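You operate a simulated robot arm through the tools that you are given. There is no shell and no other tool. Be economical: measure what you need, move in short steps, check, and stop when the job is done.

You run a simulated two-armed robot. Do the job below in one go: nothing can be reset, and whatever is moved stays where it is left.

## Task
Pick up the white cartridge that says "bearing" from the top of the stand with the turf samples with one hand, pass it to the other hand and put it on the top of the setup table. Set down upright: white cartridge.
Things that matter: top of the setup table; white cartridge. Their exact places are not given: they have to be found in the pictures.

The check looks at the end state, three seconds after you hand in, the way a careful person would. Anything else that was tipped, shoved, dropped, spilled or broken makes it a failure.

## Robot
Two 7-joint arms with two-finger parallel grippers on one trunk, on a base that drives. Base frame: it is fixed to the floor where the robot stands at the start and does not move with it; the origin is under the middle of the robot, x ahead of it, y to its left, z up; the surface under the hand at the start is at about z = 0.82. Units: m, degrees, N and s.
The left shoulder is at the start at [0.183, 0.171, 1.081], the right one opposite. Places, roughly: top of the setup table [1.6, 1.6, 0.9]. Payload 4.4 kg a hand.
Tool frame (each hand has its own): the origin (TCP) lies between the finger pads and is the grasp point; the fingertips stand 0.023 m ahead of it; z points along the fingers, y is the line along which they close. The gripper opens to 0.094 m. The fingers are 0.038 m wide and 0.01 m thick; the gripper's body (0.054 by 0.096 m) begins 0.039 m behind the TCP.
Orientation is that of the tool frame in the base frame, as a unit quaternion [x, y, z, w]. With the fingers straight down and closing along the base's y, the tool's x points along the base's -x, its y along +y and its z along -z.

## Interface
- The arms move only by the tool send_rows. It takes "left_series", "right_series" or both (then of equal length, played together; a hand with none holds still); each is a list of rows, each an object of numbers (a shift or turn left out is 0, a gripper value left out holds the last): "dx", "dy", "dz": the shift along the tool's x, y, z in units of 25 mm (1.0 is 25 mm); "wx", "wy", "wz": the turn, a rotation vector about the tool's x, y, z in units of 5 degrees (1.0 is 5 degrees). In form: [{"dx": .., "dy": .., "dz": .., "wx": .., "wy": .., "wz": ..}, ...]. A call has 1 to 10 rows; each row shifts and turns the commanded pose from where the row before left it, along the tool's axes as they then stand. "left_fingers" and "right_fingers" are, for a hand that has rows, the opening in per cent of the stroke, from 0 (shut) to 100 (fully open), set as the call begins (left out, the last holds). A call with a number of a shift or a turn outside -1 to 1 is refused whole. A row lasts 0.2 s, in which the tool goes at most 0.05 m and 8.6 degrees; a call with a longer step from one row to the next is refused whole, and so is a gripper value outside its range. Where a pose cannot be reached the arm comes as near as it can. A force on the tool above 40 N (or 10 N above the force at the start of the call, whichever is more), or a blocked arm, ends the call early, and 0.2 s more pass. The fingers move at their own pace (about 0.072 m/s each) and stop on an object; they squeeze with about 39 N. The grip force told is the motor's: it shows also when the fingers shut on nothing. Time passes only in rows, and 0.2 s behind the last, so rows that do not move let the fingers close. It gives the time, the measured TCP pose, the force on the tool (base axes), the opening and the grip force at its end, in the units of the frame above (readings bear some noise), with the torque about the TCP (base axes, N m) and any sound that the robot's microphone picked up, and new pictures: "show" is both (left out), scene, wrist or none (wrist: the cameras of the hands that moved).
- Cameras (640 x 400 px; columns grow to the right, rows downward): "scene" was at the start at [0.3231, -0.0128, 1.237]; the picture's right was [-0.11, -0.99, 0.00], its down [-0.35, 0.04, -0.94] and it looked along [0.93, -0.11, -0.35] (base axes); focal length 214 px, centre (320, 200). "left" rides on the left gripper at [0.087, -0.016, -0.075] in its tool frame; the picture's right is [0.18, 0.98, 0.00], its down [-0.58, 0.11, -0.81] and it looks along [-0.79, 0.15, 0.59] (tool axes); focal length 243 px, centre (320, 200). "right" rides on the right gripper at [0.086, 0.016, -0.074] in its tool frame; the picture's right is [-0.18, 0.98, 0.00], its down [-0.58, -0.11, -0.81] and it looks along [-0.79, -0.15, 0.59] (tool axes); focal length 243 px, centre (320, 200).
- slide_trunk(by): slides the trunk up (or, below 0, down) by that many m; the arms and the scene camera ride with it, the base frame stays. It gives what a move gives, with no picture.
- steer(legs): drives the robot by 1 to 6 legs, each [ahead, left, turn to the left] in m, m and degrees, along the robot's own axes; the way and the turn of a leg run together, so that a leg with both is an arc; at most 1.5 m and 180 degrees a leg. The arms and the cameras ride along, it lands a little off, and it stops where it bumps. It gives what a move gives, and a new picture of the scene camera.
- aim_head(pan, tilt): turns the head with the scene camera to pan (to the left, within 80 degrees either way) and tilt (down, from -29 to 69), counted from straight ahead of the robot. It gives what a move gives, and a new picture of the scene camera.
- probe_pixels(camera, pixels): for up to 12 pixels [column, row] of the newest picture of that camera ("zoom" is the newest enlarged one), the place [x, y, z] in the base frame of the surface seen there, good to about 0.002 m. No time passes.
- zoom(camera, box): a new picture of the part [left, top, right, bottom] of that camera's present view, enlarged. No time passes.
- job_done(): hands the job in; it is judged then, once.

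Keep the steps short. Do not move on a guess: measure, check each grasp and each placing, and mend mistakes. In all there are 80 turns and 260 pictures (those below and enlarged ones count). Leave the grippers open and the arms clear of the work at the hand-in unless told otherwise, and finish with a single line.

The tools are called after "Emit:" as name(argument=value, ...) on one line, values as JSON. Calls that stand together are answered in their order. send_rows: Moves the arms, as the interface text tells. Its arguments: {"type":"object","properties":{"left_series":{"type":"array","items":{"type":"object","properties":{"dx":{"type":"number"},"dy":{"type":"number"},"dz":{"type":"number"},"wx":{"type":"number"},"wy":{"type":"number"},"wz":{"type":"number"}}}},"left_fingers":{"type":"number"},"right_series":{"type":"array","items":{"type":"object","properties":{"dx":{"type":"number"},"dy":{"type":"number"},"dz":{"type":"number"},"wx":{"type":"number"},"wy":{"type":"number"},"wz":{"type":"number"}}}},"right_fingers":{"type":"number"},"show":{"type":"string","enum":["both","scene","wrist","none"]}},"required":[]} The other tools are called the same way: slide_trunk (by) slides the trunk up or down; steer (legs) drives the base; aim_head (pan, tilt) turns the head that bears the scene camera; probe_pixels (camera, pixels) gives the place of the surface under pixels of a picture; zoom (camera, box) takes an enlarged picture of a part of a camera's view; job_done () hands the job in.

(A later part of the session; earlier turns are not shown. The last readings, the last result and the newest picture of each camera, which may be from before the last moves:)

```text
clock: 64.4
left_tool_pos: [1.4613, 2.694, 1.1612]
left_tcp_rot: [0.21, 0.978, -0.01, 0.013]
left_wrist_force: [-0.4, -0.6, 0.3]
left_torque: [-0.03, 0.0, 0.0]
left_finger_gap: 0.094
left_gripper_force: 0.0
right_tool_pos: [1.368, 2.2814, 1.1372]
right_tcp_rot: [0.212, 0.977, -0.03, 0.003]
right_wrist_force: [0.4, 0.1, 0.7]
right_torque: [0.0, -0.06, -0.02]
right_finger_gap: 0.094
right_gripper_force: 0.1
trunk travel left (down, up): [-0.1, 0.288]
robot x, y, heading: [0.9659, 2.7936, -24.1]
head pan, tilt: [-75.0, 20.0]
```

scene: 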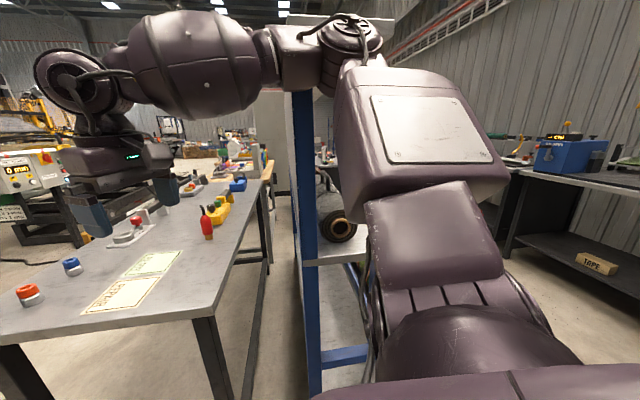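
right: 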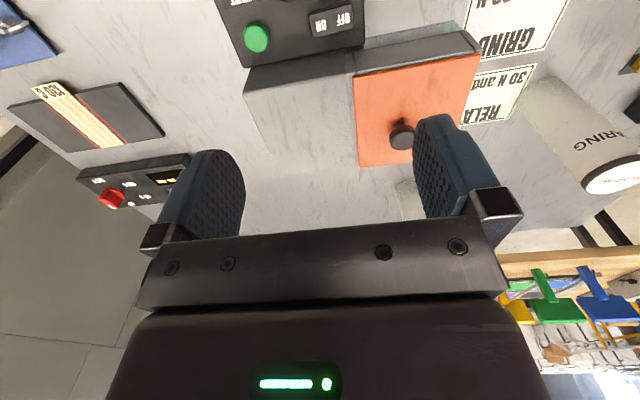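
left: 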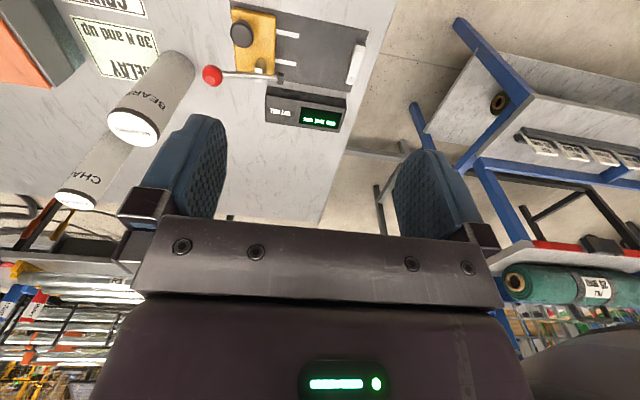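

The base got twisted to -24°. I'll look down left for anything touching the base.

Emit:
aim_head(pan=80, tilt=65)

Emit:
aim_head(pan=-80, tilt=0)

Emit:
probe_pixels(camera="scene", pixels=[[320, 300], [400, 100], [350, 80], [330, 130], [290, 200], [300, 130]])

```text
clock: 66.8
left_tool_pos: [1.46, 2.6957, 1.162]
left_tcp_rot: [0.209, 0.978, -0.011, 0.014]
left_wrist_force: [0.1, 0.7, -0.4]
left_torque: [0.0, -0.01, 0.0]
left_finger_gap: 0.0941
left_gripper_force: 0.1
right_tool_pos: [1.3687, 2.2811, 1.1372]
right_tcp_rot: [0.212, 0.977, -0.03, 0.003]
right_wrist_force: [-0.1, -0.2, -0.2]
right_torque: [0.04, 0.0, -0.02]
right_finger_gap: 0.094
right_gripper_force: 0.1
trunk travel left (down, up): [-0.1, 0.288]
robot x, y, heading: [0.9665, 2.7975, -24.0]
head pan, tilt: [80.0, 65.0]
```

scene: 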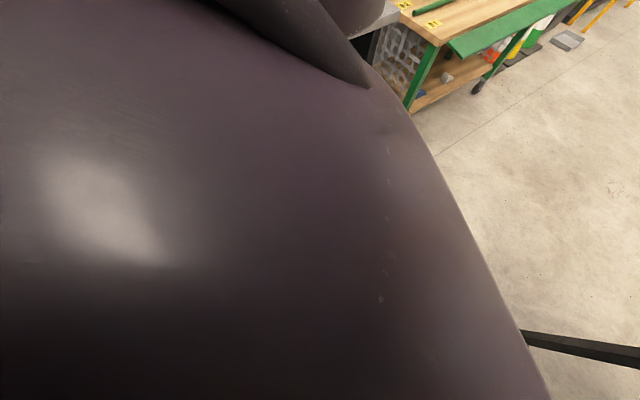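

```text
clock: 69.3
left_tool_pos: [1.4609, 2.6956, 1.1614]
left_tcp_rot: [0.209, 0.978, -0.011, 0.015]
left_wrist_force: [0.0, 0.3, 0.8]
left_torque: [-0.01, 0.0, 0.0]
left_finger_gap: 0.094
left_gripper_force: 0.0
right_tool_pos: [1.3707, 2.2809, 1.1383]
right_tcp_rot: [0.212, 0.977, -0.03, 0.005]
right_wrist_force: [1.1, 0.4, 0.7]
right_torque: [0.03, 0.01, 0.0]
right_finger_gap: 0.0939
right_gripper_force: 0.0
trunk travel left (down, up): [-0.1, 0.288]
robot x, y, heading: [0.9659, 2.7921, -24.0]
head pan, tilt: [-80.0, 0.0]
```

scene: 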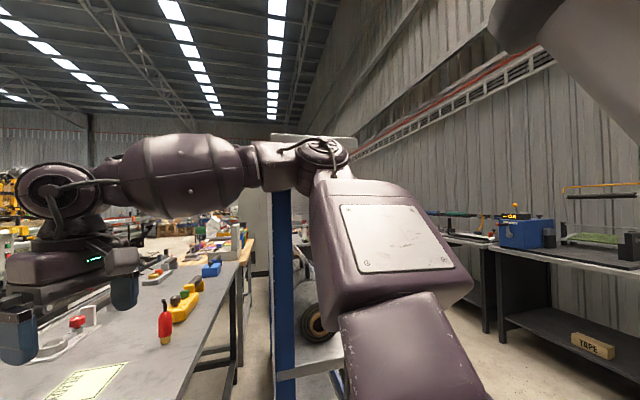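

```text
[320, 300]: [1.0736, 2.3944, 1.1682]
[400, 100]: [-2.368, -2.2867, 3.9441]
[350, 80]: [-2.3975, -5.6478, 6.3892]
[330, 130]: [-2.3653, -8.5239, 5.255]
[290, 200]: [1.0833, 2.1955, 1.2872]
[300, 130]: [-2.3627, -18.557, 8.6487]
```

The right elbow is snug at the upright (z≈1.4). I'll try moving straight away from the rack in world +y.

Emit:
steer(legs=[[-0.04, 0.09, 0]])

```text
clock: 70.7
left_tool_pos: [1.4836, 2.7734, 1.1483]
left_tcp_rot: [0.207, 0.978, -0.001, 0.002]
left_wrist_force: [-1.1, 0.4, 0.5]
left_torque: [0.0, -0.02, 0.0]
left_finger_gap: 0.094
left_gripper_force: 0.0
right_tool_pos: [1.3946, 2.3578, 1.1155]
right_tcp_rot: [0.209, 0.978, -0.022, -0.01]
right_wrist_force: [-0.2, -0.6, -0.2]
right_torque: [0.01, -0.01, 0.0]
right_finger_gap: 0.0942
right_gripper_force: 0.1
trunk travel left (down, up): [-0.1, 0.288]
robot x, y, heading: [0.9639, 2.8895, -23.7]
head pan, tilt: [-80.0, 0.0]
```

scene: 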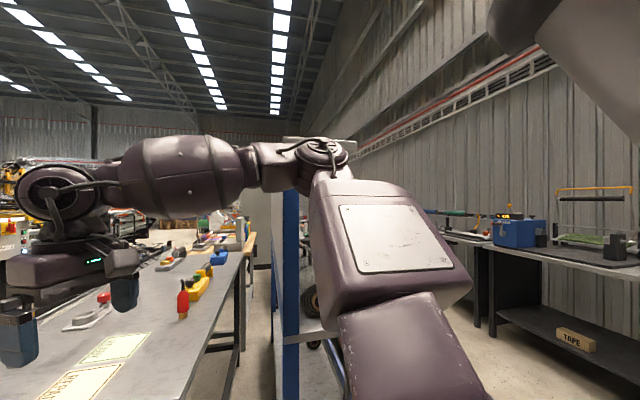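

Free now. I'll straighten out and shift a bit left for clearance, and recheck that the rack upright hasn't moved. Then I'll back out the lane and return to the island.

Emit:
steer(legs=[[0, 0.03, 23.7], [-0.6, 0.0, 0], [-0.55, 0, 0]])

Emit:
aim_head(pan=-20, tilt=20)

```text
clock: 78.1
left_tool_pos: [0.3462, 3.0181, 1.1486]
left_tcp_rot: [0.009, 1.0, -0.002, 0.001]
left_wrist_force: [0.2, -0.2, 0.6]
left_torque: [-0.01, -0.02, 0.01]
left_finger_gap: 0.0941
left_gripper_force: 0.1
right_tool_pos: [0.4242, 2.6016, 1.1149]
right_tcp_rot: [0.013, 1.0, -0.023, -0.006]
right_wrist_force: [0.7, -0.1, -0.1]
right_torque: [0.0, -0.04, 0.0]
right_finger_gap: 0.0939
right_gripper_force: 0.0
trunk travel left (down, up): [-0.1, 0.288]
robot x, y, heading: [-0.1746, 2.928, -1.1]
head pan, tilt: [-80.0, 0.0]
```

scene: 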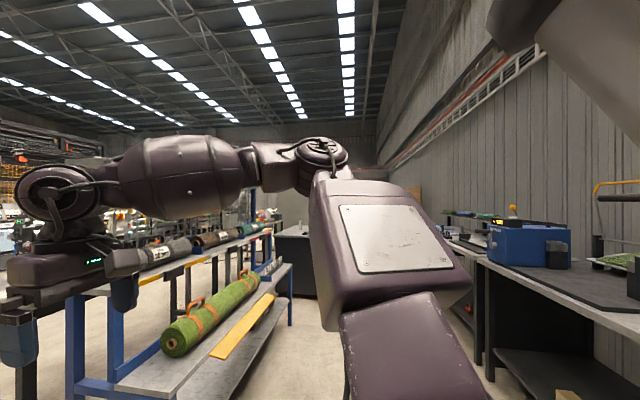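

```text
clock: 79.4
left_tool_pos: [0.345, 3.0177, 1.1482]
left_tcp_rot: [0.011, 1.0, -0.001, 0.003]
left_wrist_force: [0.7, 1.2, 0.5]
left_torque: [-0.01, 0.03, 0.01]
left_finger_gap: 0.0938
left_gripper_force: 0.0
right_tool_pos: [0.4242, 2.6014, 1.1144]
right_tcp_rot: [0.013, 1.0, -0.023, -0.005]
right_wrist_force: [0.1, 0.1, -0.3]
right_torque: [0.0, 0.03, -0.01]
right_finger_gap: 0.0941
right_gripper_force: 0.0
trunk travel left (down, up): [-0.1, 0.288]
robot x, y, heading: [-0.175, 2.928, -0.9]
head pan, tilt: [-20.0, 20.0]
```

scene: 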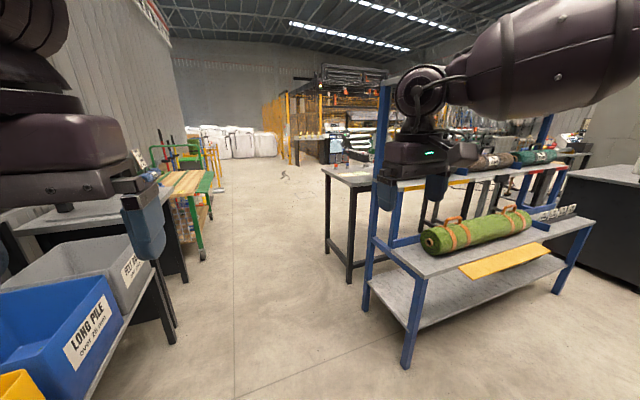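

The rack and rolls look intact. I'll probe the upright for a shift check, then slide back to the island.

Emit:
probe_pixels(camera="scene", pixels=[[408, 350], [379, 180], [370, 290], [381, 110]])

Emit:
steer(legs=[[0, -1.45, 1], [0, -1.45, 0]])

Emit:
aim_head(pan=0, tilt=25)

```text
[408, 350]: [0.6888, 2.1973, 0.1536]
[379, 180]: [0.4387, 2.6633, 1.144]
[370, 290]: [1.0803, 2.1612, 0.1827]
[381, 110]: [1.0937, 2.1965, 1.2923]
```

```text
clock: 105.2
left_tool_pos: [0.3502, 0.0992, 1.1487]
left_tcp_rot: [-0.014, 1.0, -0.002, 0.002]
left_wrist_force: [-0.3, -0.6, -0.3]
left_torque: [-0.05, 0.01, 0.01]
left_finger_gap: 0.0941
left_gripper_force: 0.0
right_tool_pos: [0.4483, -0.3146, 1.1145]
right_tcp_rot: [-0.012, 1.0, -0.023, -0.005]
right_wrist_force: [0.5, -0.4, 0.0]
right_torque: [-0.03, 0.01, 0.02]
right_finger_gap: 0.0938
right_gripper_force: 0.1
trunk travel left (down, up): [-0.1, 0.288]
robot x, y, heading: [-0.1657, -0.023, 1.5]
head pan, tilt: [-20.0, 20.0]
```

scene: 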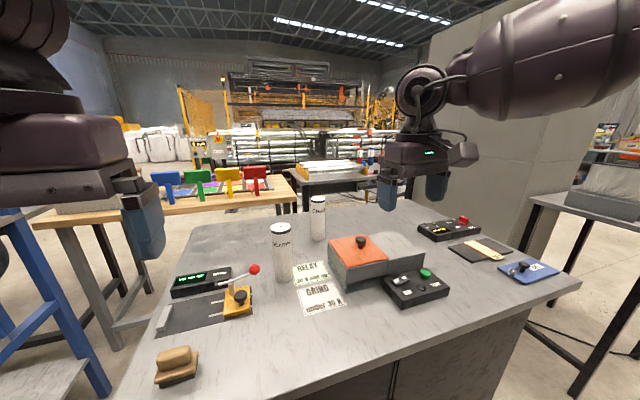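

```text
clock: 106.0
left_tool_pos: [0.3503, 0.0988, 1.1495]
left_tcp_rot: [-0.015, 1.0, -0.002, 0.002]
left_wrist_force: [-0.2, 0.0, 0.1]
left_torque: [0.02, -0.01, -0.01]
left_finger_gap: 0.0941
left_gripper_force: 0.1
right_tool_pos: [0.449, -0.3139, 1.1159]
right_tcp_rot: [-0.011, 1.0, -0.024, -0.006]
right_wrist_force: [0.0, 0.3, -0.5]
right_torque: [0.04, 0.02, -0.03]
right_finger_gap: 0.0939
right_gripper_force: 0.0
trunk travel left (down, up): [-0.1, 0.288]
robot x, y, heading: [-0.1668, -0.0186, 1.9]
head pan, tilt: [0.0, 25.0]
```

scene: 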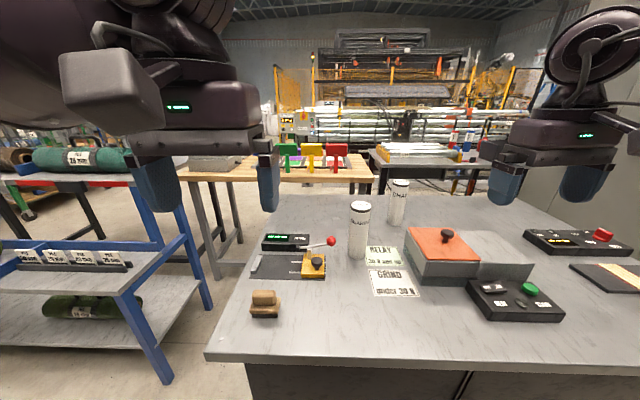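

The rack hasn't moved (upright still at y≈2.196). Now I'll measure the BEARING cartridge near (359,230) and its surroundings.

Emit:
probe_pixels(camera="scene", pixels=[[360, 204], [348, 207], [371, 207], [350, 240], [367, 240], [358, 258], [358, 235], [331, 241], [401, 183], [415, 240], [350, 275]])

Emit:
zoom(camera="scene", box=[240, 160, 480, 310])

```text
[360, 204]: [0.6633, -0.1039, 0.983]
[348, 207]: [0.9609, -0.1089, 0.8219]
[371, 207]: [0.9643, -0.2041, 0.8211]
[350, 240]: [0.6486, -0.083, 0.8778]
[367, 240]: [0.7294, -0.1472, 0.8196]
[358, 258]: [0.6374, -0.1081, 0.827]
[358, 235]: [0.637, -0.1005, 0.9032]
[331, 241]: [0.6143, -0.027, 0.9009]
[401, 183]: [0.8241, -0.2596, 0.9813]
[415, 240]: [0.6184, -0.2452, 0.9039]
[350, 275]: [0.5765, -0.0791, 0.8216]
```

```text
2.67 times, centred on (360, 235) of scene
```

zoom: 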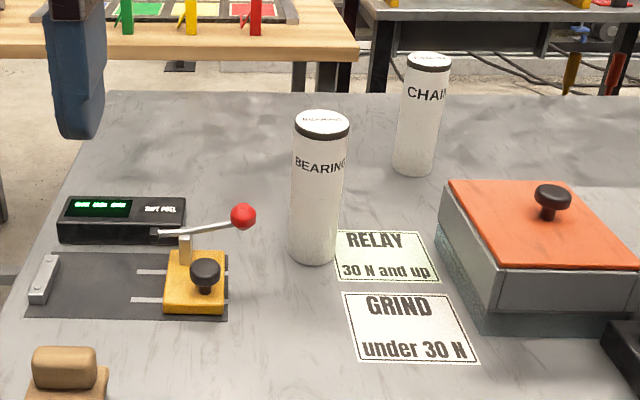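

The cartridge axis is at about (0.663,-0.104), radius 0.025, z 0.82–0.983. Plan: the right hand grips it side-on from the front (tool tilted ~70° forward, at z≈0.90). The left hand then takes it top-down for a clean placement. I'll start by tilting the right hand in its clear spot.

Emit:
send_rows(right_series=[{"wx": -0.55, "wy": -0.6}, {"wy": -1}, {"wy": -1}, {"wy": -1}, {"wy": -1}, {"wy": -1}, {"wy": -1}, {"wy": -1}, {"wy": -1}, {"wy": -1}], right_fingers=100, show="none")

Emit:
send_rows(right_series=[{"wy": -1}, {"wy": -1}, {"wy": -1}, {"wy": -1}, {"wy": -0.5}], show="both")

```text
clock: 108.2
left_tool_pos: [0.351, 0.0977, 1.148]
left_tcp_rot: [-0.015, 1.0, -0.001, 0.001]
left_wrist_force: [-1.0, 0.0, 0.6]
left_torque: [-0.02, -0.02, -0.03]
left_finger_gap: 0.094
left_gripper_force: 0.1
right_tool_pos: [0.4483, -0.3159, 1.1147]
right_tcp_rot: [-0.01, 0.916, 0.006, 0.402]
right_wrist_force: [-0.2, -0.2, -0.3]
right_torque: [-0.01, -0.01, 0.0]
right_finger_gap: 0.0938
right_gripper_force: 0.0
trunk travel left (down, up): [-0.1, 0.288]
robot x, y, heading: [-0.1668, -0.0193, 1.7]
head pan, tilt: [0.0, 25.0]
```

```text
clock: 109.4
left_tool_pos: [0.3489, 0.0999, 1.1486]
left_tcp_rot: [-0.015, 1.0, -0.002, 0.002]
left_wrist_force: [0.1, 0.2, 0.5]
left_torque: [0.01, 0.0, -0.01]
left_finger_gap: 0.0942
left_gripper_force: 0.1
right_tool_pos: [0.449, -0.314, 1.1168]
right_tcp_rot: [-0.01, 0.819, 0.008, 0.573]
right_wrist_force: [-0.5, 0.6, -0.8]
right_torque: [0.02, 0.01, -0.01]
right_finger_gap: 0.0941
right_gripper_force: 0.1
trunk travel left (down, up): [-0.1, 0.288]
robot x, y, heading: [-0.1691, -0.0215, 1.5]
head pan, tilt: [0.0, 25.0]
```

scene: 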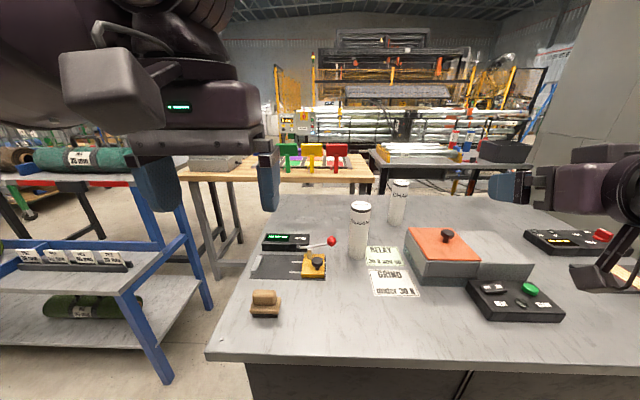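
right: 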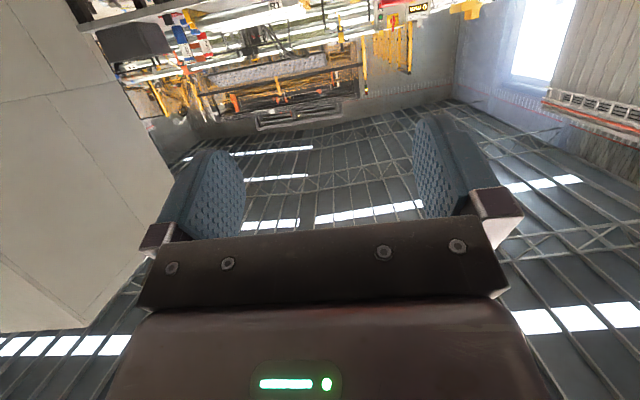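

Tilt is good (70°). I'll check how far the camera bracket below the hand extends, around (600,280).

Emit:
probe_pixels(camera="scene", pixels=[[590, 283], [575, 268], [600, 240], [560, 205], [630, 285], [357, 206], [333, 240], [320, 245]])

Emit:
zoom(camera="scene", box=[460, 130, 640, 300])

```text
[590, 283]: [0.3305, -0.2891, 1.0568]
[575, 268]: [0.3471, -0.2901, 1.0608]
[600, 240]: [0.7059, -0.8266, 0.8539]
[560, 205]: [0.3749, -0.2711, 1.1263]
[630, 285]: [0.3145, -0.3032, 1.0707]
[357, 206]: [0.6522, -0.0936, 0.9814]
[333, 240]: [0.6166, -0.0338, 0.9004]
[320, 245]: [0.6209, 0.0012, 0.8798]
```

```text
2.35 times, centred on (550, 215) of scene
```

zoom: 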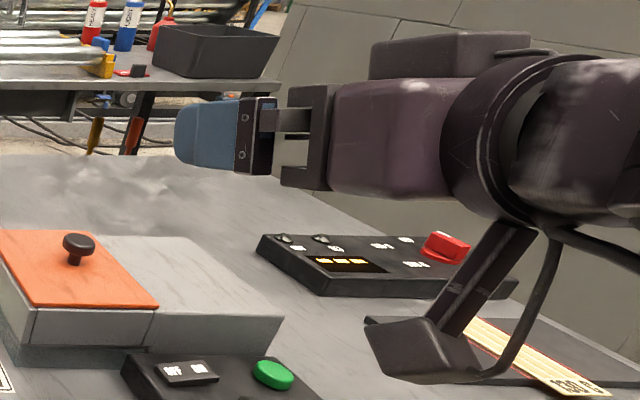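

The camera bottom is ~0.072 below the TCP, so TCP z 0.912 clears the table. I'll bring the right hand in line with the cartridge (still at height), edging the left hand outward.

Emit:
send_rows(right_series=[{"dx": 0.13, "dy": 0.933, "dz": 0.383}, {"dx": 0.13, "dy": 0.933, "dz": 0.383}, {"dx": 0.13, "dy": 0.933, "dz": 0.383}, {"dx": 0.13, "dy": 0.933, "dz": 0.383}, {"dx": 0.13, "dy": 0.933, "dz": 0.383}, {"dx": 0.13, "dy": 0.933, "dz": 0.383}, {"dx": 0.13, "dy": 0.933, "dz": 0.383}, {"dx": 0.13, "dy": 0.933, "dz": 0.383}, {"dx": 0.13, "dy": 0.933, "dz": 0.383}], left_series=[{"dy": 0.4}, {"dy": 0.4}, {"dy": 0.4}, {"dy": 0.4}, {"dy": 0.4}, {"dy": 0.4}, {"dy": 0.4}, {"dy": 0.4}, {"dy": 0.4}], right_fingers=80, show="scene")

```text
clock: 111.4
left_tool_pos: [0.3471, 0.1885, 1.1465]
left_tcp_rot: [-0.014, 1.0, -0.002, 0.002]
left_wrist_force: [0.1, -0.7, -1.0]
left_torque: [-0.03, 0.02, -0.03]
left_finger_gap: 0.0939
left_gripper_force: 0.0
right_tool_pos: [0.5084, -0.1197, 1.0628]
right_tcp_rot: [-0.009, 0.82, 0.006, 0.572]
right_wrist_force: [0.6, 0.8, -0.2]
right_torque: [-0.02, 0.01, -0.01]
right_finger_gap: 0.0751
right_gripper_force: 0.0
right hand out of reach, approached as far as the arm can: row 9
trunk travel left (down, up): [-0.1, 0.288]
robot x, y, heading: [-0.1672, -0.0195, 1.7]
head pan, tilt: [0.0, 25.0]
```

scene: 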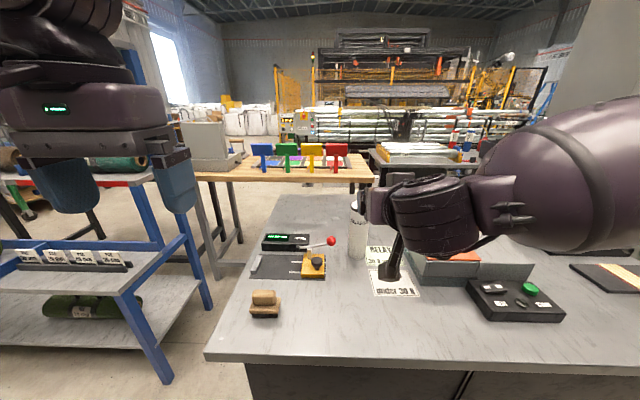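

The arm hit a reach limit pointing straight ahead at the centre. Yawing the hand ~25° inward (approaching from front-right) should relieve the wrist.

Emit:
send_rows(right_series=[{"wx": -0.783, "wz": -0.285}, {"wx": -0.783, "wz": -0.285}, {"wx": -0.783, "wz": -0.285}, {"wx": -0.783, "wz": -0.285}, {"wx": -0.783, "wz": -0.285}, {"wx": -0.783, "wz": -0.285}], show="scene")

```text
clock: 112.8
left_tool_pos: [0.348, 0.1891, 1.1479]
left_tcp_rot: [-0.013, 1.0, -0.002, 0.001]
left_wrist_force: [0.3, 0.1, -0.3]
left_torque: [0.03, 0.04, 0.0]
left_finger_gap: 0.0939
left_gripper_force: 0.0
right_tool_pos: [0.5085, -0.1187, 1.0627]
right_tcp_rot: [-0.186, 0.799, 0.132, 0.557]
right_wrist_force: [0.6, 0.0, -0.2]
right_torque: [0.02, 0.0, 0.03]
right_finger_gap: 0.0752
right_gripper_force: 0.0
trunk travel left (down, up): [-0.1, 0.288]
robot x, y, heading: [-0.1679, -0.0174, 1.5]
head pan, tilt: [0.0, 25.0]
```

scene: 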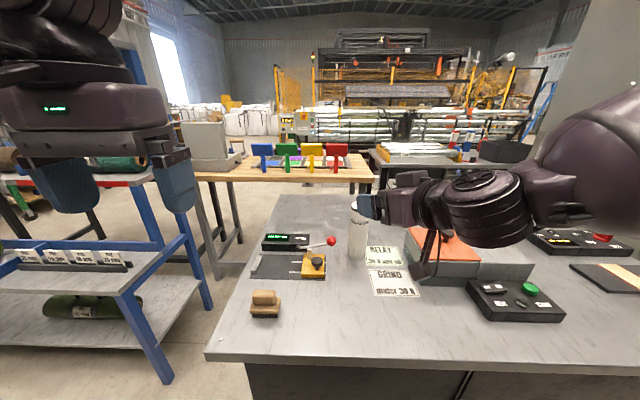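

Yaw is 26° and reachable. Moving to the pre-grasp point (0.552,-0.160,0.912), about 0.12 short of the cartridge.

Emit:
send_rows(right_series=[{"dx": 0.897, "dy": -0.378, "dz": 0.478}, {"dx": 0.897, "dy": -0.378, "dz": 0.478}, {"dx": 0.897, "dy": -0.378, "dz": 0.478}, {"dx": 0.897, "dy": -0.378, "dz": 0.478}, {"dx": 0.897, "dy": -0.378, "dz": 0.478}, {"dx": 0.897, "dy": -0.378, "dz": 0.478}], right_fingers=82, show="both")

```text
clock: 114.2
left_tool_pos: [0.3486, 0.1895, 1.1458]
left_tcp_rot: [-0.016, 1.0, -0.002, 0.001]
left_wrist_force: [0.2, -0.3, -0.4]
left_torque: [-0.02, -0.01, 0.02]
left_finger_gap: 0.0943
left_gripper_force: 0.0
right_tool_pos: [0.5755, -0.1485, 1.0001]
right_tcp_rot: [-0.187, 0.802, 0.131, 0.553]
right_wrist_force: [-0.8, -0.2, -0.1]
right_torque: [-0.01, 0.02, 0.01]
right_finger_gap: 0.077
right_gripper_force: 0.1
right hand out of reach, approached as far as the arm can: row 3, 4, 5, 6
trunk travel left (down, up): [-0.1, 0.288]
robot x, y, heading: [-0.1638, -0.0203, 1.5]
head pan, tilt: [0.0, 25.0]
```

scene: 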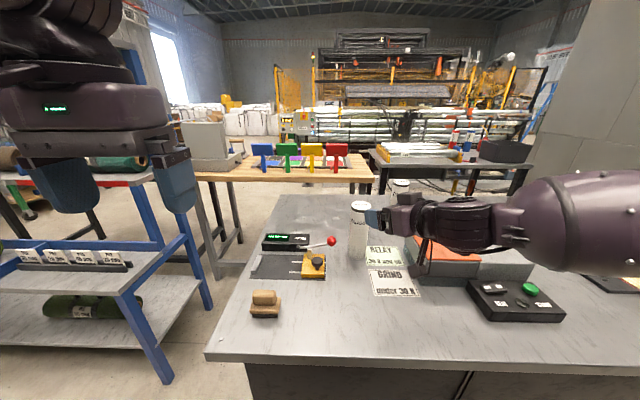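
right: 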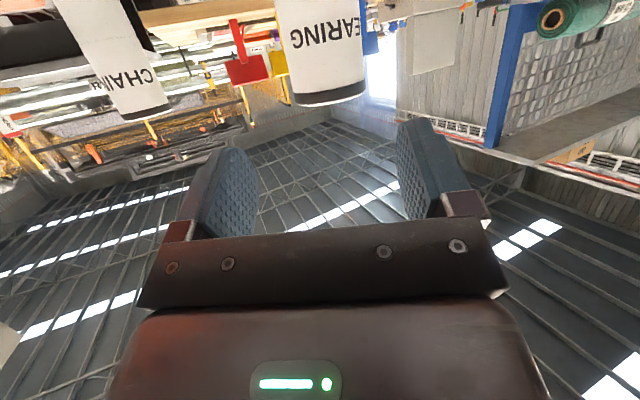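

I can't get lower at this trunk height. Lowering the trunk would help, but I first need to check forearm clearance over the control box and orange box.

Emit:
probe_pixels(camera="scene", pixels=[[470, 245], [520, 255], [580, 265], [625, 250], [440, 240], [475, 285], [535, 290], [425, 262], [535, 272], [446, 238]])

Emit:
zoom(camera="scene", box=[340, 160, 640, 340])

```text
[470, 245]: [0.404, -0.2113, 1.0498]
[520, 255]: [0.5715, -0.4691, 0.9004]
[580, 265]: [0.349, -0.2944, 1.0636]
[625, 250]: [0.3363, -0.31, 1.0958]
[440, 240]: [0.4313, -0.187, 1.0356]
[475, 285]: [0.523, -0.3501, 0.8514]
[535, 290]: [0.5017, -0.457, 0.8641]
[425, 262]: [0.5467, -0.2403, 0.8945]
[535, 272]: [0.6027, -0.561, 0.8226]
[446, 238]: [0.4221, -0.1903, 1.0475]
```

```text
2.13 times, centred on (490, 250) of scene
```

zoom: 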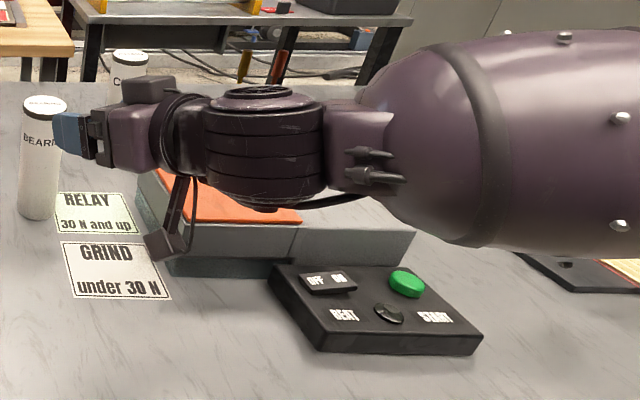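

Clearances are fine: wrist bottom ~1.02 against box top 0.905. Lowering the trunk 0.088.

Emit:
slide_trunk(by=-0.088)

Emit:
aim_head(pan=-5, tilt=25)

```text
clock: 115.4
left_tool_pos: [0.3452, 0.1876, 1.061]
left_tcp_rot: [-0.015, 1.0, -0.001, 0.002]
left_wrist_force: [-0.2, 0.2, 0.7]
left_torque: [0.0, -0.02, -0.04]
left_finger_gap: 0.0939
left_gripper_force: 0.1
right_tool_pos: [0.5749, -0.1501, 0.9146]
right_tcp_rot: [-0.187, 0.797, 0.132, 0.559]
right_wrist_force: [-0.7, 0.1, 1.6]
right_torque: [0.03, -0.01, -0.03]
right_finger_gap: 0.077
right_gripper_force: 0.0
trunk travel left (down, up): [-0.012, 0.376]
robot x, y, heading: [-0.1677, -0.0189, 1.6]
head pan, tilt: [0.0, 25.0]
```

```text
clock: 116.1
left_tool_pos: [0.3474, 0.1886, 1.0607]
left_tcp_rot: [-0.015, 1.0, -0.002, 0.002]
left_wrist_force: [-0.1, 0.2, 0.2]
left_torque: [0.01, 0.01, -0.01]
left_finger_gap: 0.0938
left_gripper_force: 0.0
right_tool_pos: [0.5748, -0.15, 0.9118]
right_tcp_rot: [-0.186, 0.798, 0.132, 0.557]
right_wrist_force: [-0.9, -0.1, 0.1]
right_torque: [-0.03, 0.01, 0.03]
right_finger_gap: 0.0767
right_gripper_force: 0.0
trunk travel left (down, up): [-0.012, 0.376]
robot x, y, heading: [-0.1643, -0.0182, 1.5]
head pan, tilt: [-5.0, 25.0]
```

scene: 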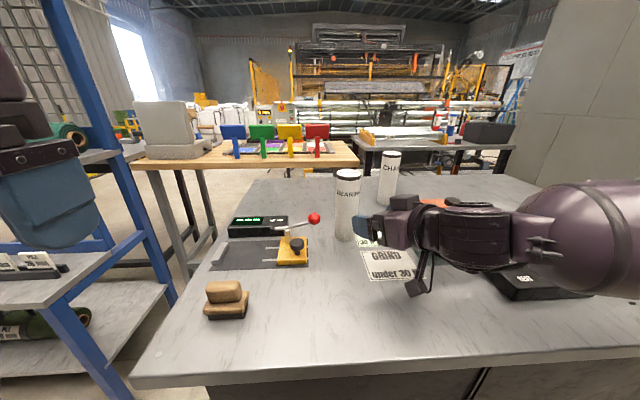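

At (0.575,-0.150,0.912). I'll re-measure the cartridge from this lower view and get the right wrist view.

Emit:
probe_pixels(camera="scene", pixels=[[348, 173], [340, 173], [356, 173], [336, 200], [347, 200], [344, 235], [338, 225], [314, 218], [347, 190]])

Emit:
zoom(camera="scene", box=[280, 140, 480, 300])

```text
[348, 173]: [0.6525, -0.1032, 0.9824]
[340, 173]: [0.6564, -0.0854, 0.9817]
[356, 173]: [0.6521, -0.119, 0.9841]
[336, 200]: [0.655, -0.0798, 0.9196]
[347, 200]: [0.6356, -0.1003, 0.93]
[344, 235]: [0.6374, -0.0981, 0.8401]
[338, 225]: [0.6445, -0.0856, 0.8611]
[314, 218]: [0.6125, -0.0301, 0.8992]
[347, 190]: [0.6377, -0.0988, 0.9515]
```

```text
2.50 times, centred on (380, 220) of scene
```

zoom: 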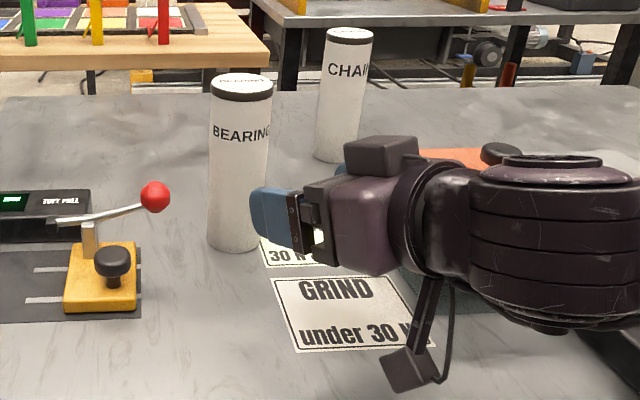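

The cartridge axis is confirmed at (0.664,-0.104), r≈0.027. Advancing the first half towards it.

Emit:
send_rows(right_series=[{"dx": -0.258, "dy": 0.014, "dz": 0.702}, {"dx": -0.258, "dy": 0.014, "dz": 0.702}], show="wrist")

```text
clock: 116.7
left_tool_pos: [0.3474, 0.1882, 1.0597]
left_tcp_rot: [-0.016, 1.0, -0.001, 0.002]
left_wrist_force: [0.4, -0.7, 1.1]
left_torque: [0.01, 0.03, 0.02]
left_finger_gap: 0.094
left_gripper_force: 0.0
right_tool_pos: [0.6087, -0.1333, 0.9114]
right_tcp_rot: [-0.186, 0.799, 0.132, 0.557]
right_wrist_force: [0.3, -0.1, -0.8]
right_torque: [0.0, 0.0, -0.03]
right_finger_gap: 0.0773
right_gripper_force: 0.1
trunk travel left (down, up): [-0.012, 0.376]
robot x, y, heading: [-0.1671, -0.021, 1.7]
head pan, tilt: [-5.0, 25.0]
```

right: 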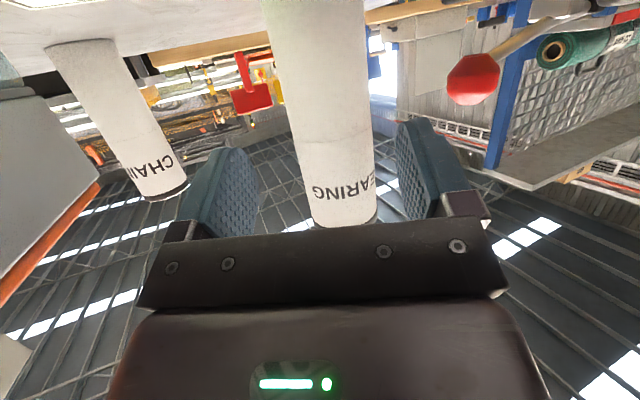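

The cartridge sits ~6 mm right of centre at the TCP height. I'll correct for that and advance the rest.

Emit:
send_rows(right_series=[{"dy": 0.2}, {"dx": -0.257, "dy": 0.02, "dz": 0.7}, {"dx": -0.257, "dy": 0.02, "dz": 0.7}, {"dx": -0.257, "dy": 0.02, "dz": 0.7}], show="both")

```text
clock: 117.7
left_tool_pos: [0.3475, 0.1895, 1.0603]
left_tcp_rot: [-0.014, 1.0, -0.001, 0.002]
left_wrist_force: [0.7, -0.9, -0.1]
left_torque: [-0.01, -0.02, 0.02]
left_finger_gap: 0.0942
left_gripper_force: 0.0
right_tool_pos: [0.6564, -0.1013, 0.912]
right_tcp_rot: [-0.186, 0.798, 0.132, 0.557]
right_wrist_force: [-0.4, -0.2, 0.9]
right_torque: [-0.01, 0.04, 0.02]
right_finger_gap: 0.077
right_gripper_force: 0.1
trunk travel left (down, up): [-0.012, 0.376]
robot x, y, heading: [-0.1684, -0.0206, 1.5]
head pan, tilt: [-5.0, 25.0]
```

scene: 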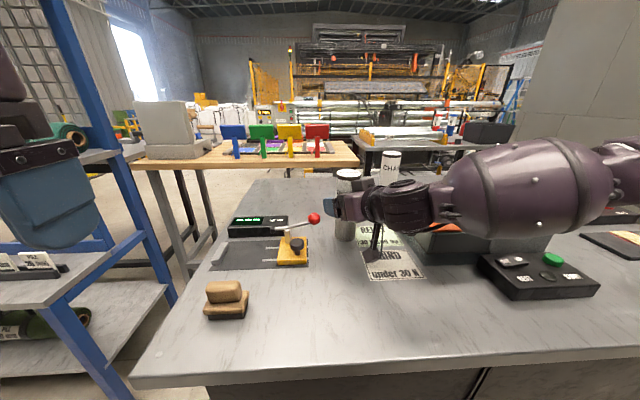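
right: 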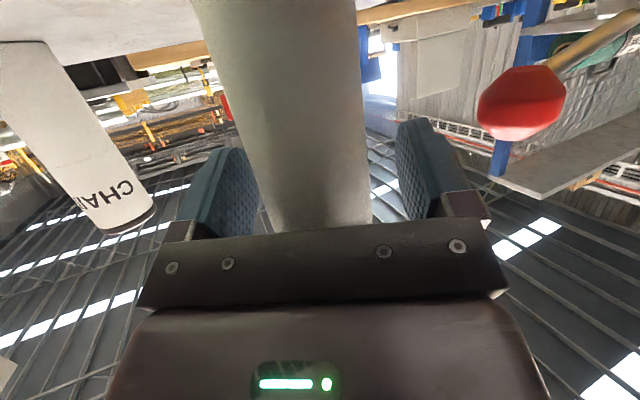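

The cartridge is between the pads. Closing the right gripper.

Emit:
send_rows(right_series=[{}, {}, {}, {}, {}], right_fingers=0, show="both")

```text
clock: 118.9
left_tool_pos: [0.3471, 0.1886, 1.0588]
left_tcp_rot: [-0.015, 1.0, -0.001, 0.001]
left_wrist_force: [0.6, 0.5, 0.1]
left_torque: [0.03, -0.01, -0.01]
left_finger_gap: 0.0939
left_gripper_force: 0.0
right_tool_pos: [0.6565, -0.1007, 0.9126]
right_tcp_rot: [-0.187, 0.798, 0.132, 0.557]
right_wrist_force: [2.2, -1.7, 2.1]
right_torque: [-0.26, -0.18, 0.03]
right_finger_gap: 0.0516
right_gripper_force: 39.1
trunk travel left (down, up): [-0.012, 0.376]
robot x, y, heading: [-0.1636, -0.0188, 1.7]
head pan, tilt: [-5.0, 25.0]
```

scene: 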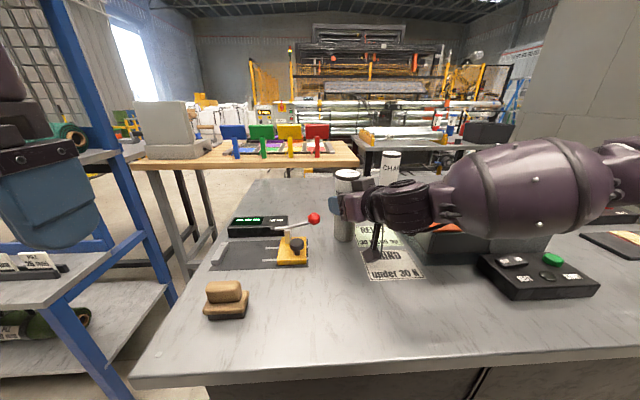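
right: 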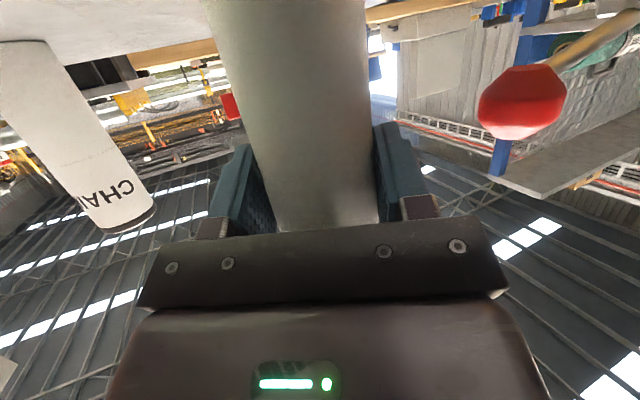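

Firm grip (0.0516 m, 39 N). Lifting with the trunk by 0.2.

Emit:
slide_trunk(by=0.2)

Emit:
aim_head(pan=0, tilt=25)

```text
clock: 121.0
left_tool_pos: [0.3489, 0.1888, 1.257]
left_tcp_rot: [-0.015, 1.0, -0.001, 0.0]
left_wrist_force: [0.1, 0.1, -0.5]
left_torque: [0.05, 0.0, -0.01]
left_finger_gap: 0.094
left_gripper_force: 0.0
right_tool_pos: [0.513, -0.106, 1.4137]
right_tcp_rot: [-0.208, 0.642, 0.088, 0.733]
right_wrist_force: [0.8, -0.6, -3.9]
right_torque: [0.02, 0.01, 0.0]
right_finger_gap: 0.0515
right_gripper_force: 38.8
trunk travel left (down, up): [-0.212, 0.176]
robot x, y, heading: [-0.1688, -0.0211, 1.9]
head pan, tilt: [-5.0, 25.0]
```

```text
clock: 121.7
left_tool_pos: [0.3471, 0.1891, 1.259]
left_tcp_rot: [-0.015, 1.0, -0.002, 0.001]
left_wrist_force: [-0.1, -0.4, 0.5]
left_torque: [0.0, -0.04, 0.0]
left_finger_gap: 0.0939
left_gripper_force: 0.1
right_tool_pos: [0.513, -0.1063, 1.4164]
right_tcp_rot: [-0.208, 0.641, 0.088, 0.734]
right_wrist_force: [0.1, 0.1, -2.9]
right_torque: [-0.02, 0.07, 0.02]
right_finger_gap: 0.0516
right_gripper_force: 39.1
trunk travel left (down, up): [-0.212, 0.176]
robot x, y, heading: [-0.1679, -0.0191, 1.7]
head pan, tilt: [0.0, 25.0]
```

scene: 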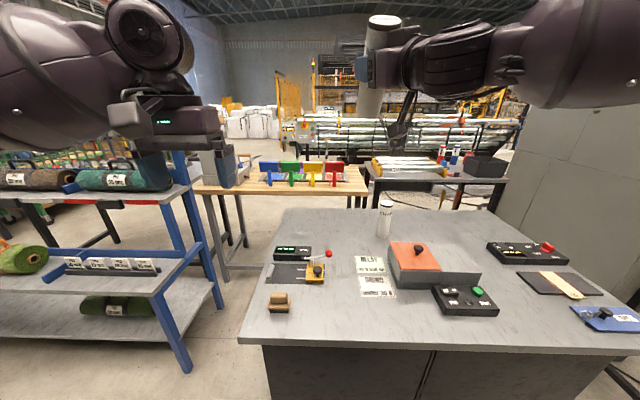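

The cartridge is still held, but the right arm swung up to z 1.41 and tilted back ~28° during the lift. Nothing on the table was disturbed. I'll rotate it back upright in small rows.

Emit:
send_rows(right_series=[{"wx": -0.095, "wy": 0.62, "wz": 0.289}, {"wx": -0.095, "wy": 0.62, "wz": 0.289}, {"wx": -0.095, "wy": 0.62, "wz": 0.289}, {"wx": -0.095, "wy": 0.62, "wz": 0.289}], show="scene")

```text
clock: 122.7
left_tool_pos: [0.3482, 0.1877, 1.2603]
left_tcp_rot: [-0.015, 1.0, -0.002, 0.001]
left_wrist_force: [0.2, 0.3, 0.0]
left_torque: [0.0, 0.04, -0.01]
left_finger_gap: 0.094
left_gripper_force: 0.1
right_tool_pos: [0.5128, -0.1054, 1.4163]
right_tcp_rot: [-0.197, 0.725, 0.114, 0.651]
right_wrist_force: [0.2, -0.3, -3.7]
right_torque: [0.0, 0.05, 0.0]
right_finger_gap: 0.0516
right_gripper_force: 38.7
trunk travel left (down, up): [-0.212, 0.176]
robot x, y, heading: [-0.1683, -0.0182, 1.8]
head pan, tilt: [0.0, 25.0]
```

scene: 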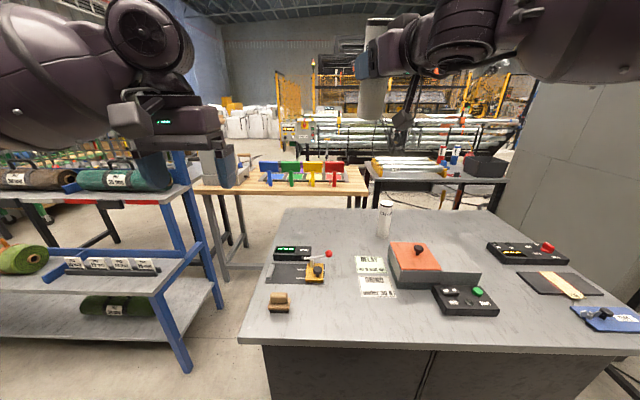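

Emit:
send_rows(right_series=[{"wx": -0.095, "wy": 0.62, "wz": 0.289}, {"wx": -0.095, "wy": 0.62, "wz": 0.289}, {"wx": -0.095, "wy": 0.62, "wz": 0.289}, {"wx": -0.095, "wy": 0.62, "wz": 0.289}], show="none")

```text
clock: 123.7
left_tool_pos: [0.3463, 0.1878, 1.2602]
left_tcp_rot: [-0.015, 1.0, -0.002, 0.001]
left_wrist_force: [-0.8, 0.0, 0.0]
left_torque: [-0.01, 0.0, -0.01]
left_finger_gap: 0.0937
left_gripper_force: 0.1
right_tool_pos: [0.5131, -0.1182, 1.4202]
right_tcp_rot: [-0.181, 0.798, 0.136, 0.558]
right_wrist_force: [0.0, 0.7, -3.9]
right_torque: [0.03, 0.0, 0.03]
right_finger_gap: 0.0513
right_gripper_force: 38.8
right hand out of reach, approached as far as the arm can: row 2, 3, 4
trunk travel left (down, up): [-0.212, 0.176]
robot x, y, heading: [-0.1657, -0.0158, 1.6]
head pan, tilt: [0.0, 25.0]
```

Upright again. Lowering the right hand to z≈1.20 for the handover.

Emit:
send_rows(right_series=[{"dx": 0.84, "dy": 0.02, "dz": 0.26}, {"dx": 0.84, "dy": 0.02, "dz": 0.26}, {"dx": 0.84, "dy": 0.02, "dz": 0.26}, {"dx": 0.84, "dy": 0.02, "dz": 0.26}, {"dx": 0.84, "dy": 0.02, "dz": 0.26}, {"dx": 0.84, "dy": 0.02, "dz": 0.26}, {"dx": 0.84, "dy": 0.02, "dz": 0.26}, {"dx": 0.84, "dy": 0.02, "dz": 0.26}, {"dx": 0.84, "dy": 0.02, "dz": 0.26}, {"dx": 0.84, "dy": 0.02, "dz": 0.26}], show="scene")

```text
clock: 125.9
left_tool_pos: [0.3478, 0.1882, 1.2596]
left_tcp_rot: [-0.015, 1.0, -0.001, 0.001]
left_wrist_force: [0.6, 0.9, -0.7]
left_torque: [0.01, 0.03, -0.05]
left_finger_gap: 0.0938
left_gripper_force: 0.0
right_tool_pos: [0.5021, -0.1184, 1.2013]
right_tcp_rot: [-0.18, 0.798, 0.135, 0.559]
right_wrist_force: [1.1, 0.7, -3.9]
right_torque: [0.0, 0.06, 0.0]
right_finger_gap: 0.0514
right_gripper_force: 38.7
trunk travel left (down, up): [-0.212, 0.176]
robot x, y, heading: [-0.1667, -0.0228, 1.6]
head pan, tilt: [0.0, 25.0]
```

scene: 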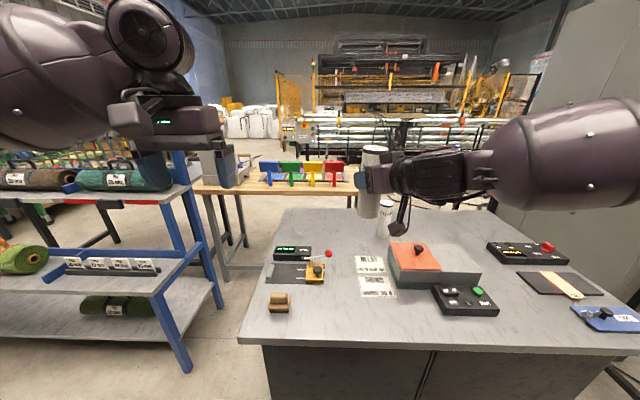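

Both hands are in view. I'll measure the cartridge top, the top of the right gripper's rear box, and the left camera box to plan clearances for the top-down take.

Emit:
zoom(camera="scene", box=[80, 60, 260, 190])

Emit:
zoom(camera="scene", box=[340, 120, 520, 240])

Emit:
probe_pixels(camera="zoom", pixels=[[120, 95], [95, 120], [140, 120], [230, 135], [205, 125], [250, 100], [300, 115], [350, 120], [75, 250], [100, 250]])

```text
3.08 times, centred on (170, 125) of scene
```

zoom: 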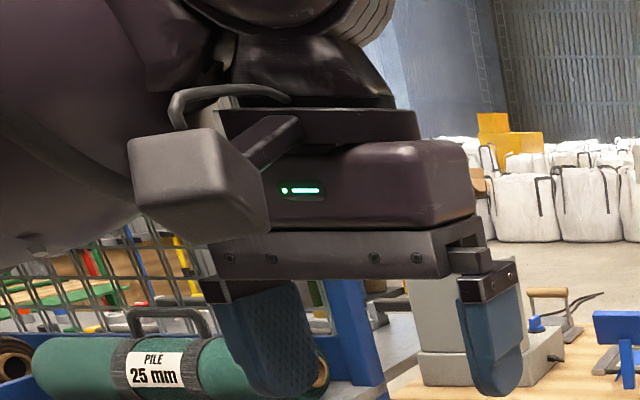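

```text
3.33 times, centred on (430, 180) of scene
```

zoom: 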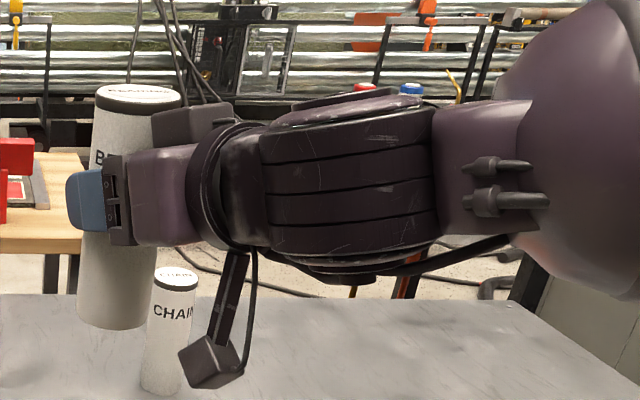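

```text
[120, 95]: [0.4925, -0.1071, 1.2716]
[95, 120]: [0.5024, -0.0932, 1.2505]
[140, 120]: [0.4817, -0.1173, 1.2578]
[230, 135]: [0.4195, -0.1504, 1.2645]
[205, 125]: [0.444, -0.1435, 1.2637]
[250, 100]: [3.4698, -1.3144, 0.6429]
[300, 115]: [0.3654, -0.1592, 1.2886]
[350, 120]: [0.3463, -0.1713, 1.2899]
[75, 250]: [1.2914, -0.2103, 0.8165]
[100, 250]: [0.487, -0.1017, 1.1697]
```

The cartridge axis is at (0.507,-0.118) and the top at 1.273, and clearances look adequate. I'll raise and yaw the left hand 25° to line up with the right fingers.

Emit:
send_rows(left_series=[{"dz": -0.84, "wz": -0.984}, {"dz": -0.84, "wz": -0.984}, {"dz": -0.84, "wz": -0.984}, {"dz": -0.84, "wz": -0.984}, {"dz": -0.84, "wz": -0.984}], left_fingers=100, show="none")

Emit:
send_rows(left_series=[{"dx": -0.024, "dy": -0.92}, {"dx": -0.024, "dy": -0.92}, {"dx": -0.024, "dy": -0.92}, {"dx": -0.024, "dy": -0.92}, {"dx": -0.024, "dy": -0.92}, {"dx": -0.024, "dy": -0.92}, {"dx": -0.024, "dy": -0.92}], show="both")

```text
clock: 127.1
left_tool_pos: [0.3466, 0.1894, 1.3655]
left_tcp_rot: [-0.227, 0.974, -0.001, 0.001]
left_wrist_force: [0.0, -0.4, 0.2]
left_torque: [-0.01, -0.03, 0.0]
left_finger_gap: 0.0941
left_gripper_force: 0.1
right_tool_pos: [0.5016, -0.118, 1.2026]
right_tcp_rot: [-0.181, 0.797, 0.136, 0.559]
right_wrist_force: [-0.5, 1.1, -4.1]
right_torque: [0.0, -0.01, 0.01]
right_finger_gap: 0.0513
right_gripper_force: 38.9
trunk travel left (down, up): [-0.212, 0.176]
robot x, y, heading: [-0.1675, -0.0164, 1.8]
head pan, tilt: [0.0, 25.0]
```

```text
clock: 128.7
left_tool_pos: [0.4227, 0.0464, 1.3651]
left_tcp_rot: [-0.228, 0.974, -0.002, 0.001]
left_wrist_force: [0.0, -0.4, -0.1]
left_torque: [0.02, 0.01, 0.0]
left_finger_gap: 0.0939
left_gripper_force: 0.1
right_tool_pos: [0.5018, -0.1188, 1.201]
right_tcp_rot: [-0.181, 0.798, 0.136, 0.559]
right_wrist_force: [0.0, -0.6, -4.8]
right_torque: [0.01, 0.02, 0.05]
right_finger_gap: 0.0514
right_gripper_force: 39.2
trunk travel left (down, up): [-0.212, 0.176]
robot x, y, heading: [-0.1636, -0.0209, 1.8]
head pan, tilt: [0.0, 25.0]
```

scene: 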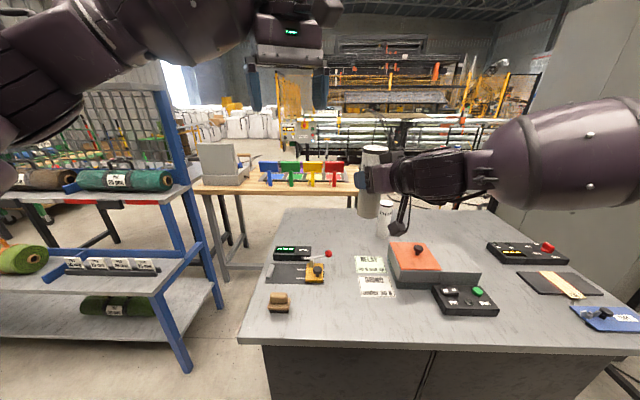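
left: 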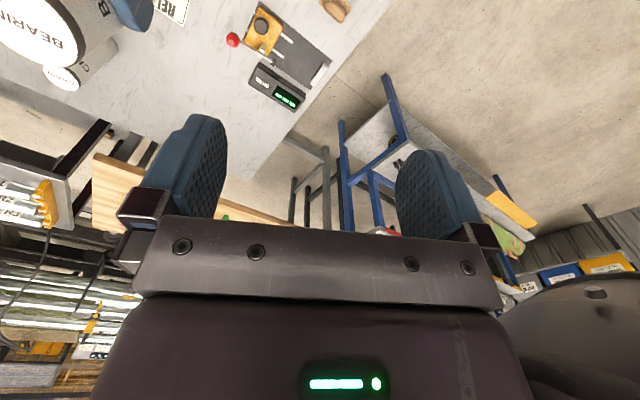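

No limits so far. Continuing until above the cartridge.

Emit:
send_rows(left_series=[{"dx": -0.012, "dy": -0.924}, {"dx": -0.012, "dy": -0.924}, {"dx": -0.012, "dy": -0.924}, {"dx": -0.012, "dy": -0.924}, {"dx": -0.012, "dy": -0.924}, {"dx": -0.012, "dy": -0.924}, {"dx": -0.012, "dy": -0.924}, {"dx": -0.012, "dy": -0.924}], show="both")

```text
clock: 130.5
left_tool_pos: [0.5055, -0.1198, 1.3665]
left_tcp_rot: [-0.226, 0.974, -0.001, 0.002]
left_wrist_force: [0.2, -0.7, -0.1]
left_torque: [0.06, 0.0, -0.02]
left_finger_gap: 0.0942
left_gripper_force: 0.1
right_tool_pos: [0.5014, -0.1196, 1.2019]
right_tcp_rot: [-0.181, 0.797, 0.136, 0.56]
right_wrist_force: [-0.1, -0.4, -4.2]
right_torque: [-0.01, 0.01, 0.02]
right_finger_gap: 0.0514
right_gripper_force: 39.5
trunk travel left (down, up): [-0.212, 0.176]
robot x, y, heading: [-0.1633, -0.0205, 1.6]
head pan, tilt: [0.0, 25.0]
```

scene: 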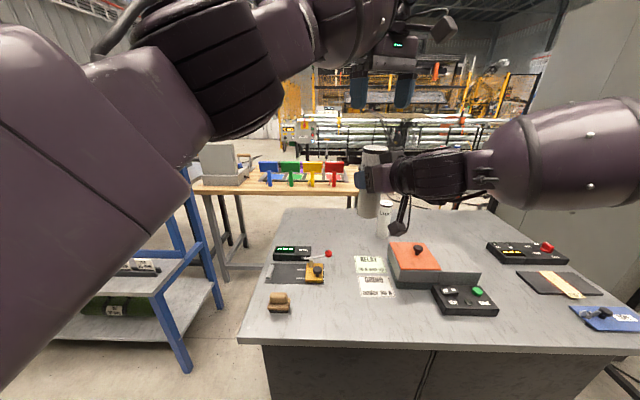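
left: 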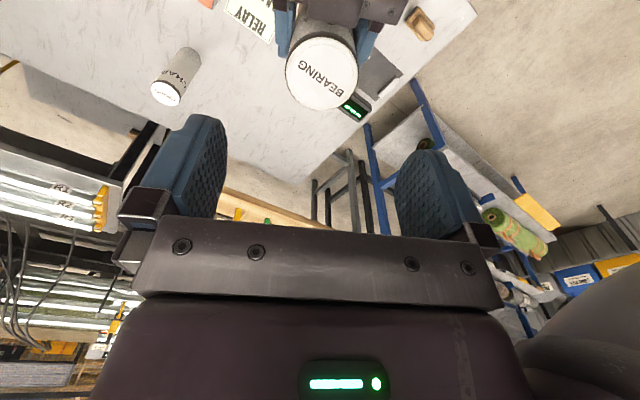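

Nearly centred. I'll probe the cartridge's top in the left camera to fine-tune.

Emit:
probe_pixels(camera="left", pixels=[[321, 72], [290, 72], [354, 72], [321, 40], [321, 103], [291, 40], [368, 40]])

```text
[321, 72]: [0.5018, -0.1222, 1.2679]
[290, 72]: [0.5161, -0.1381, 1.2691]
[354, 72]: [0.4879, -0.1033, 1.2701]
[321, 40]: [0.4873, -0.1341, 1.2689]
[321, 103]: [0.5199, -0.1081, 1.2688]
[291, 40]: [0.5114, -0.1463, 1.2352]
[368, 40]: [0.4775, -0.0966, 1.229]
```

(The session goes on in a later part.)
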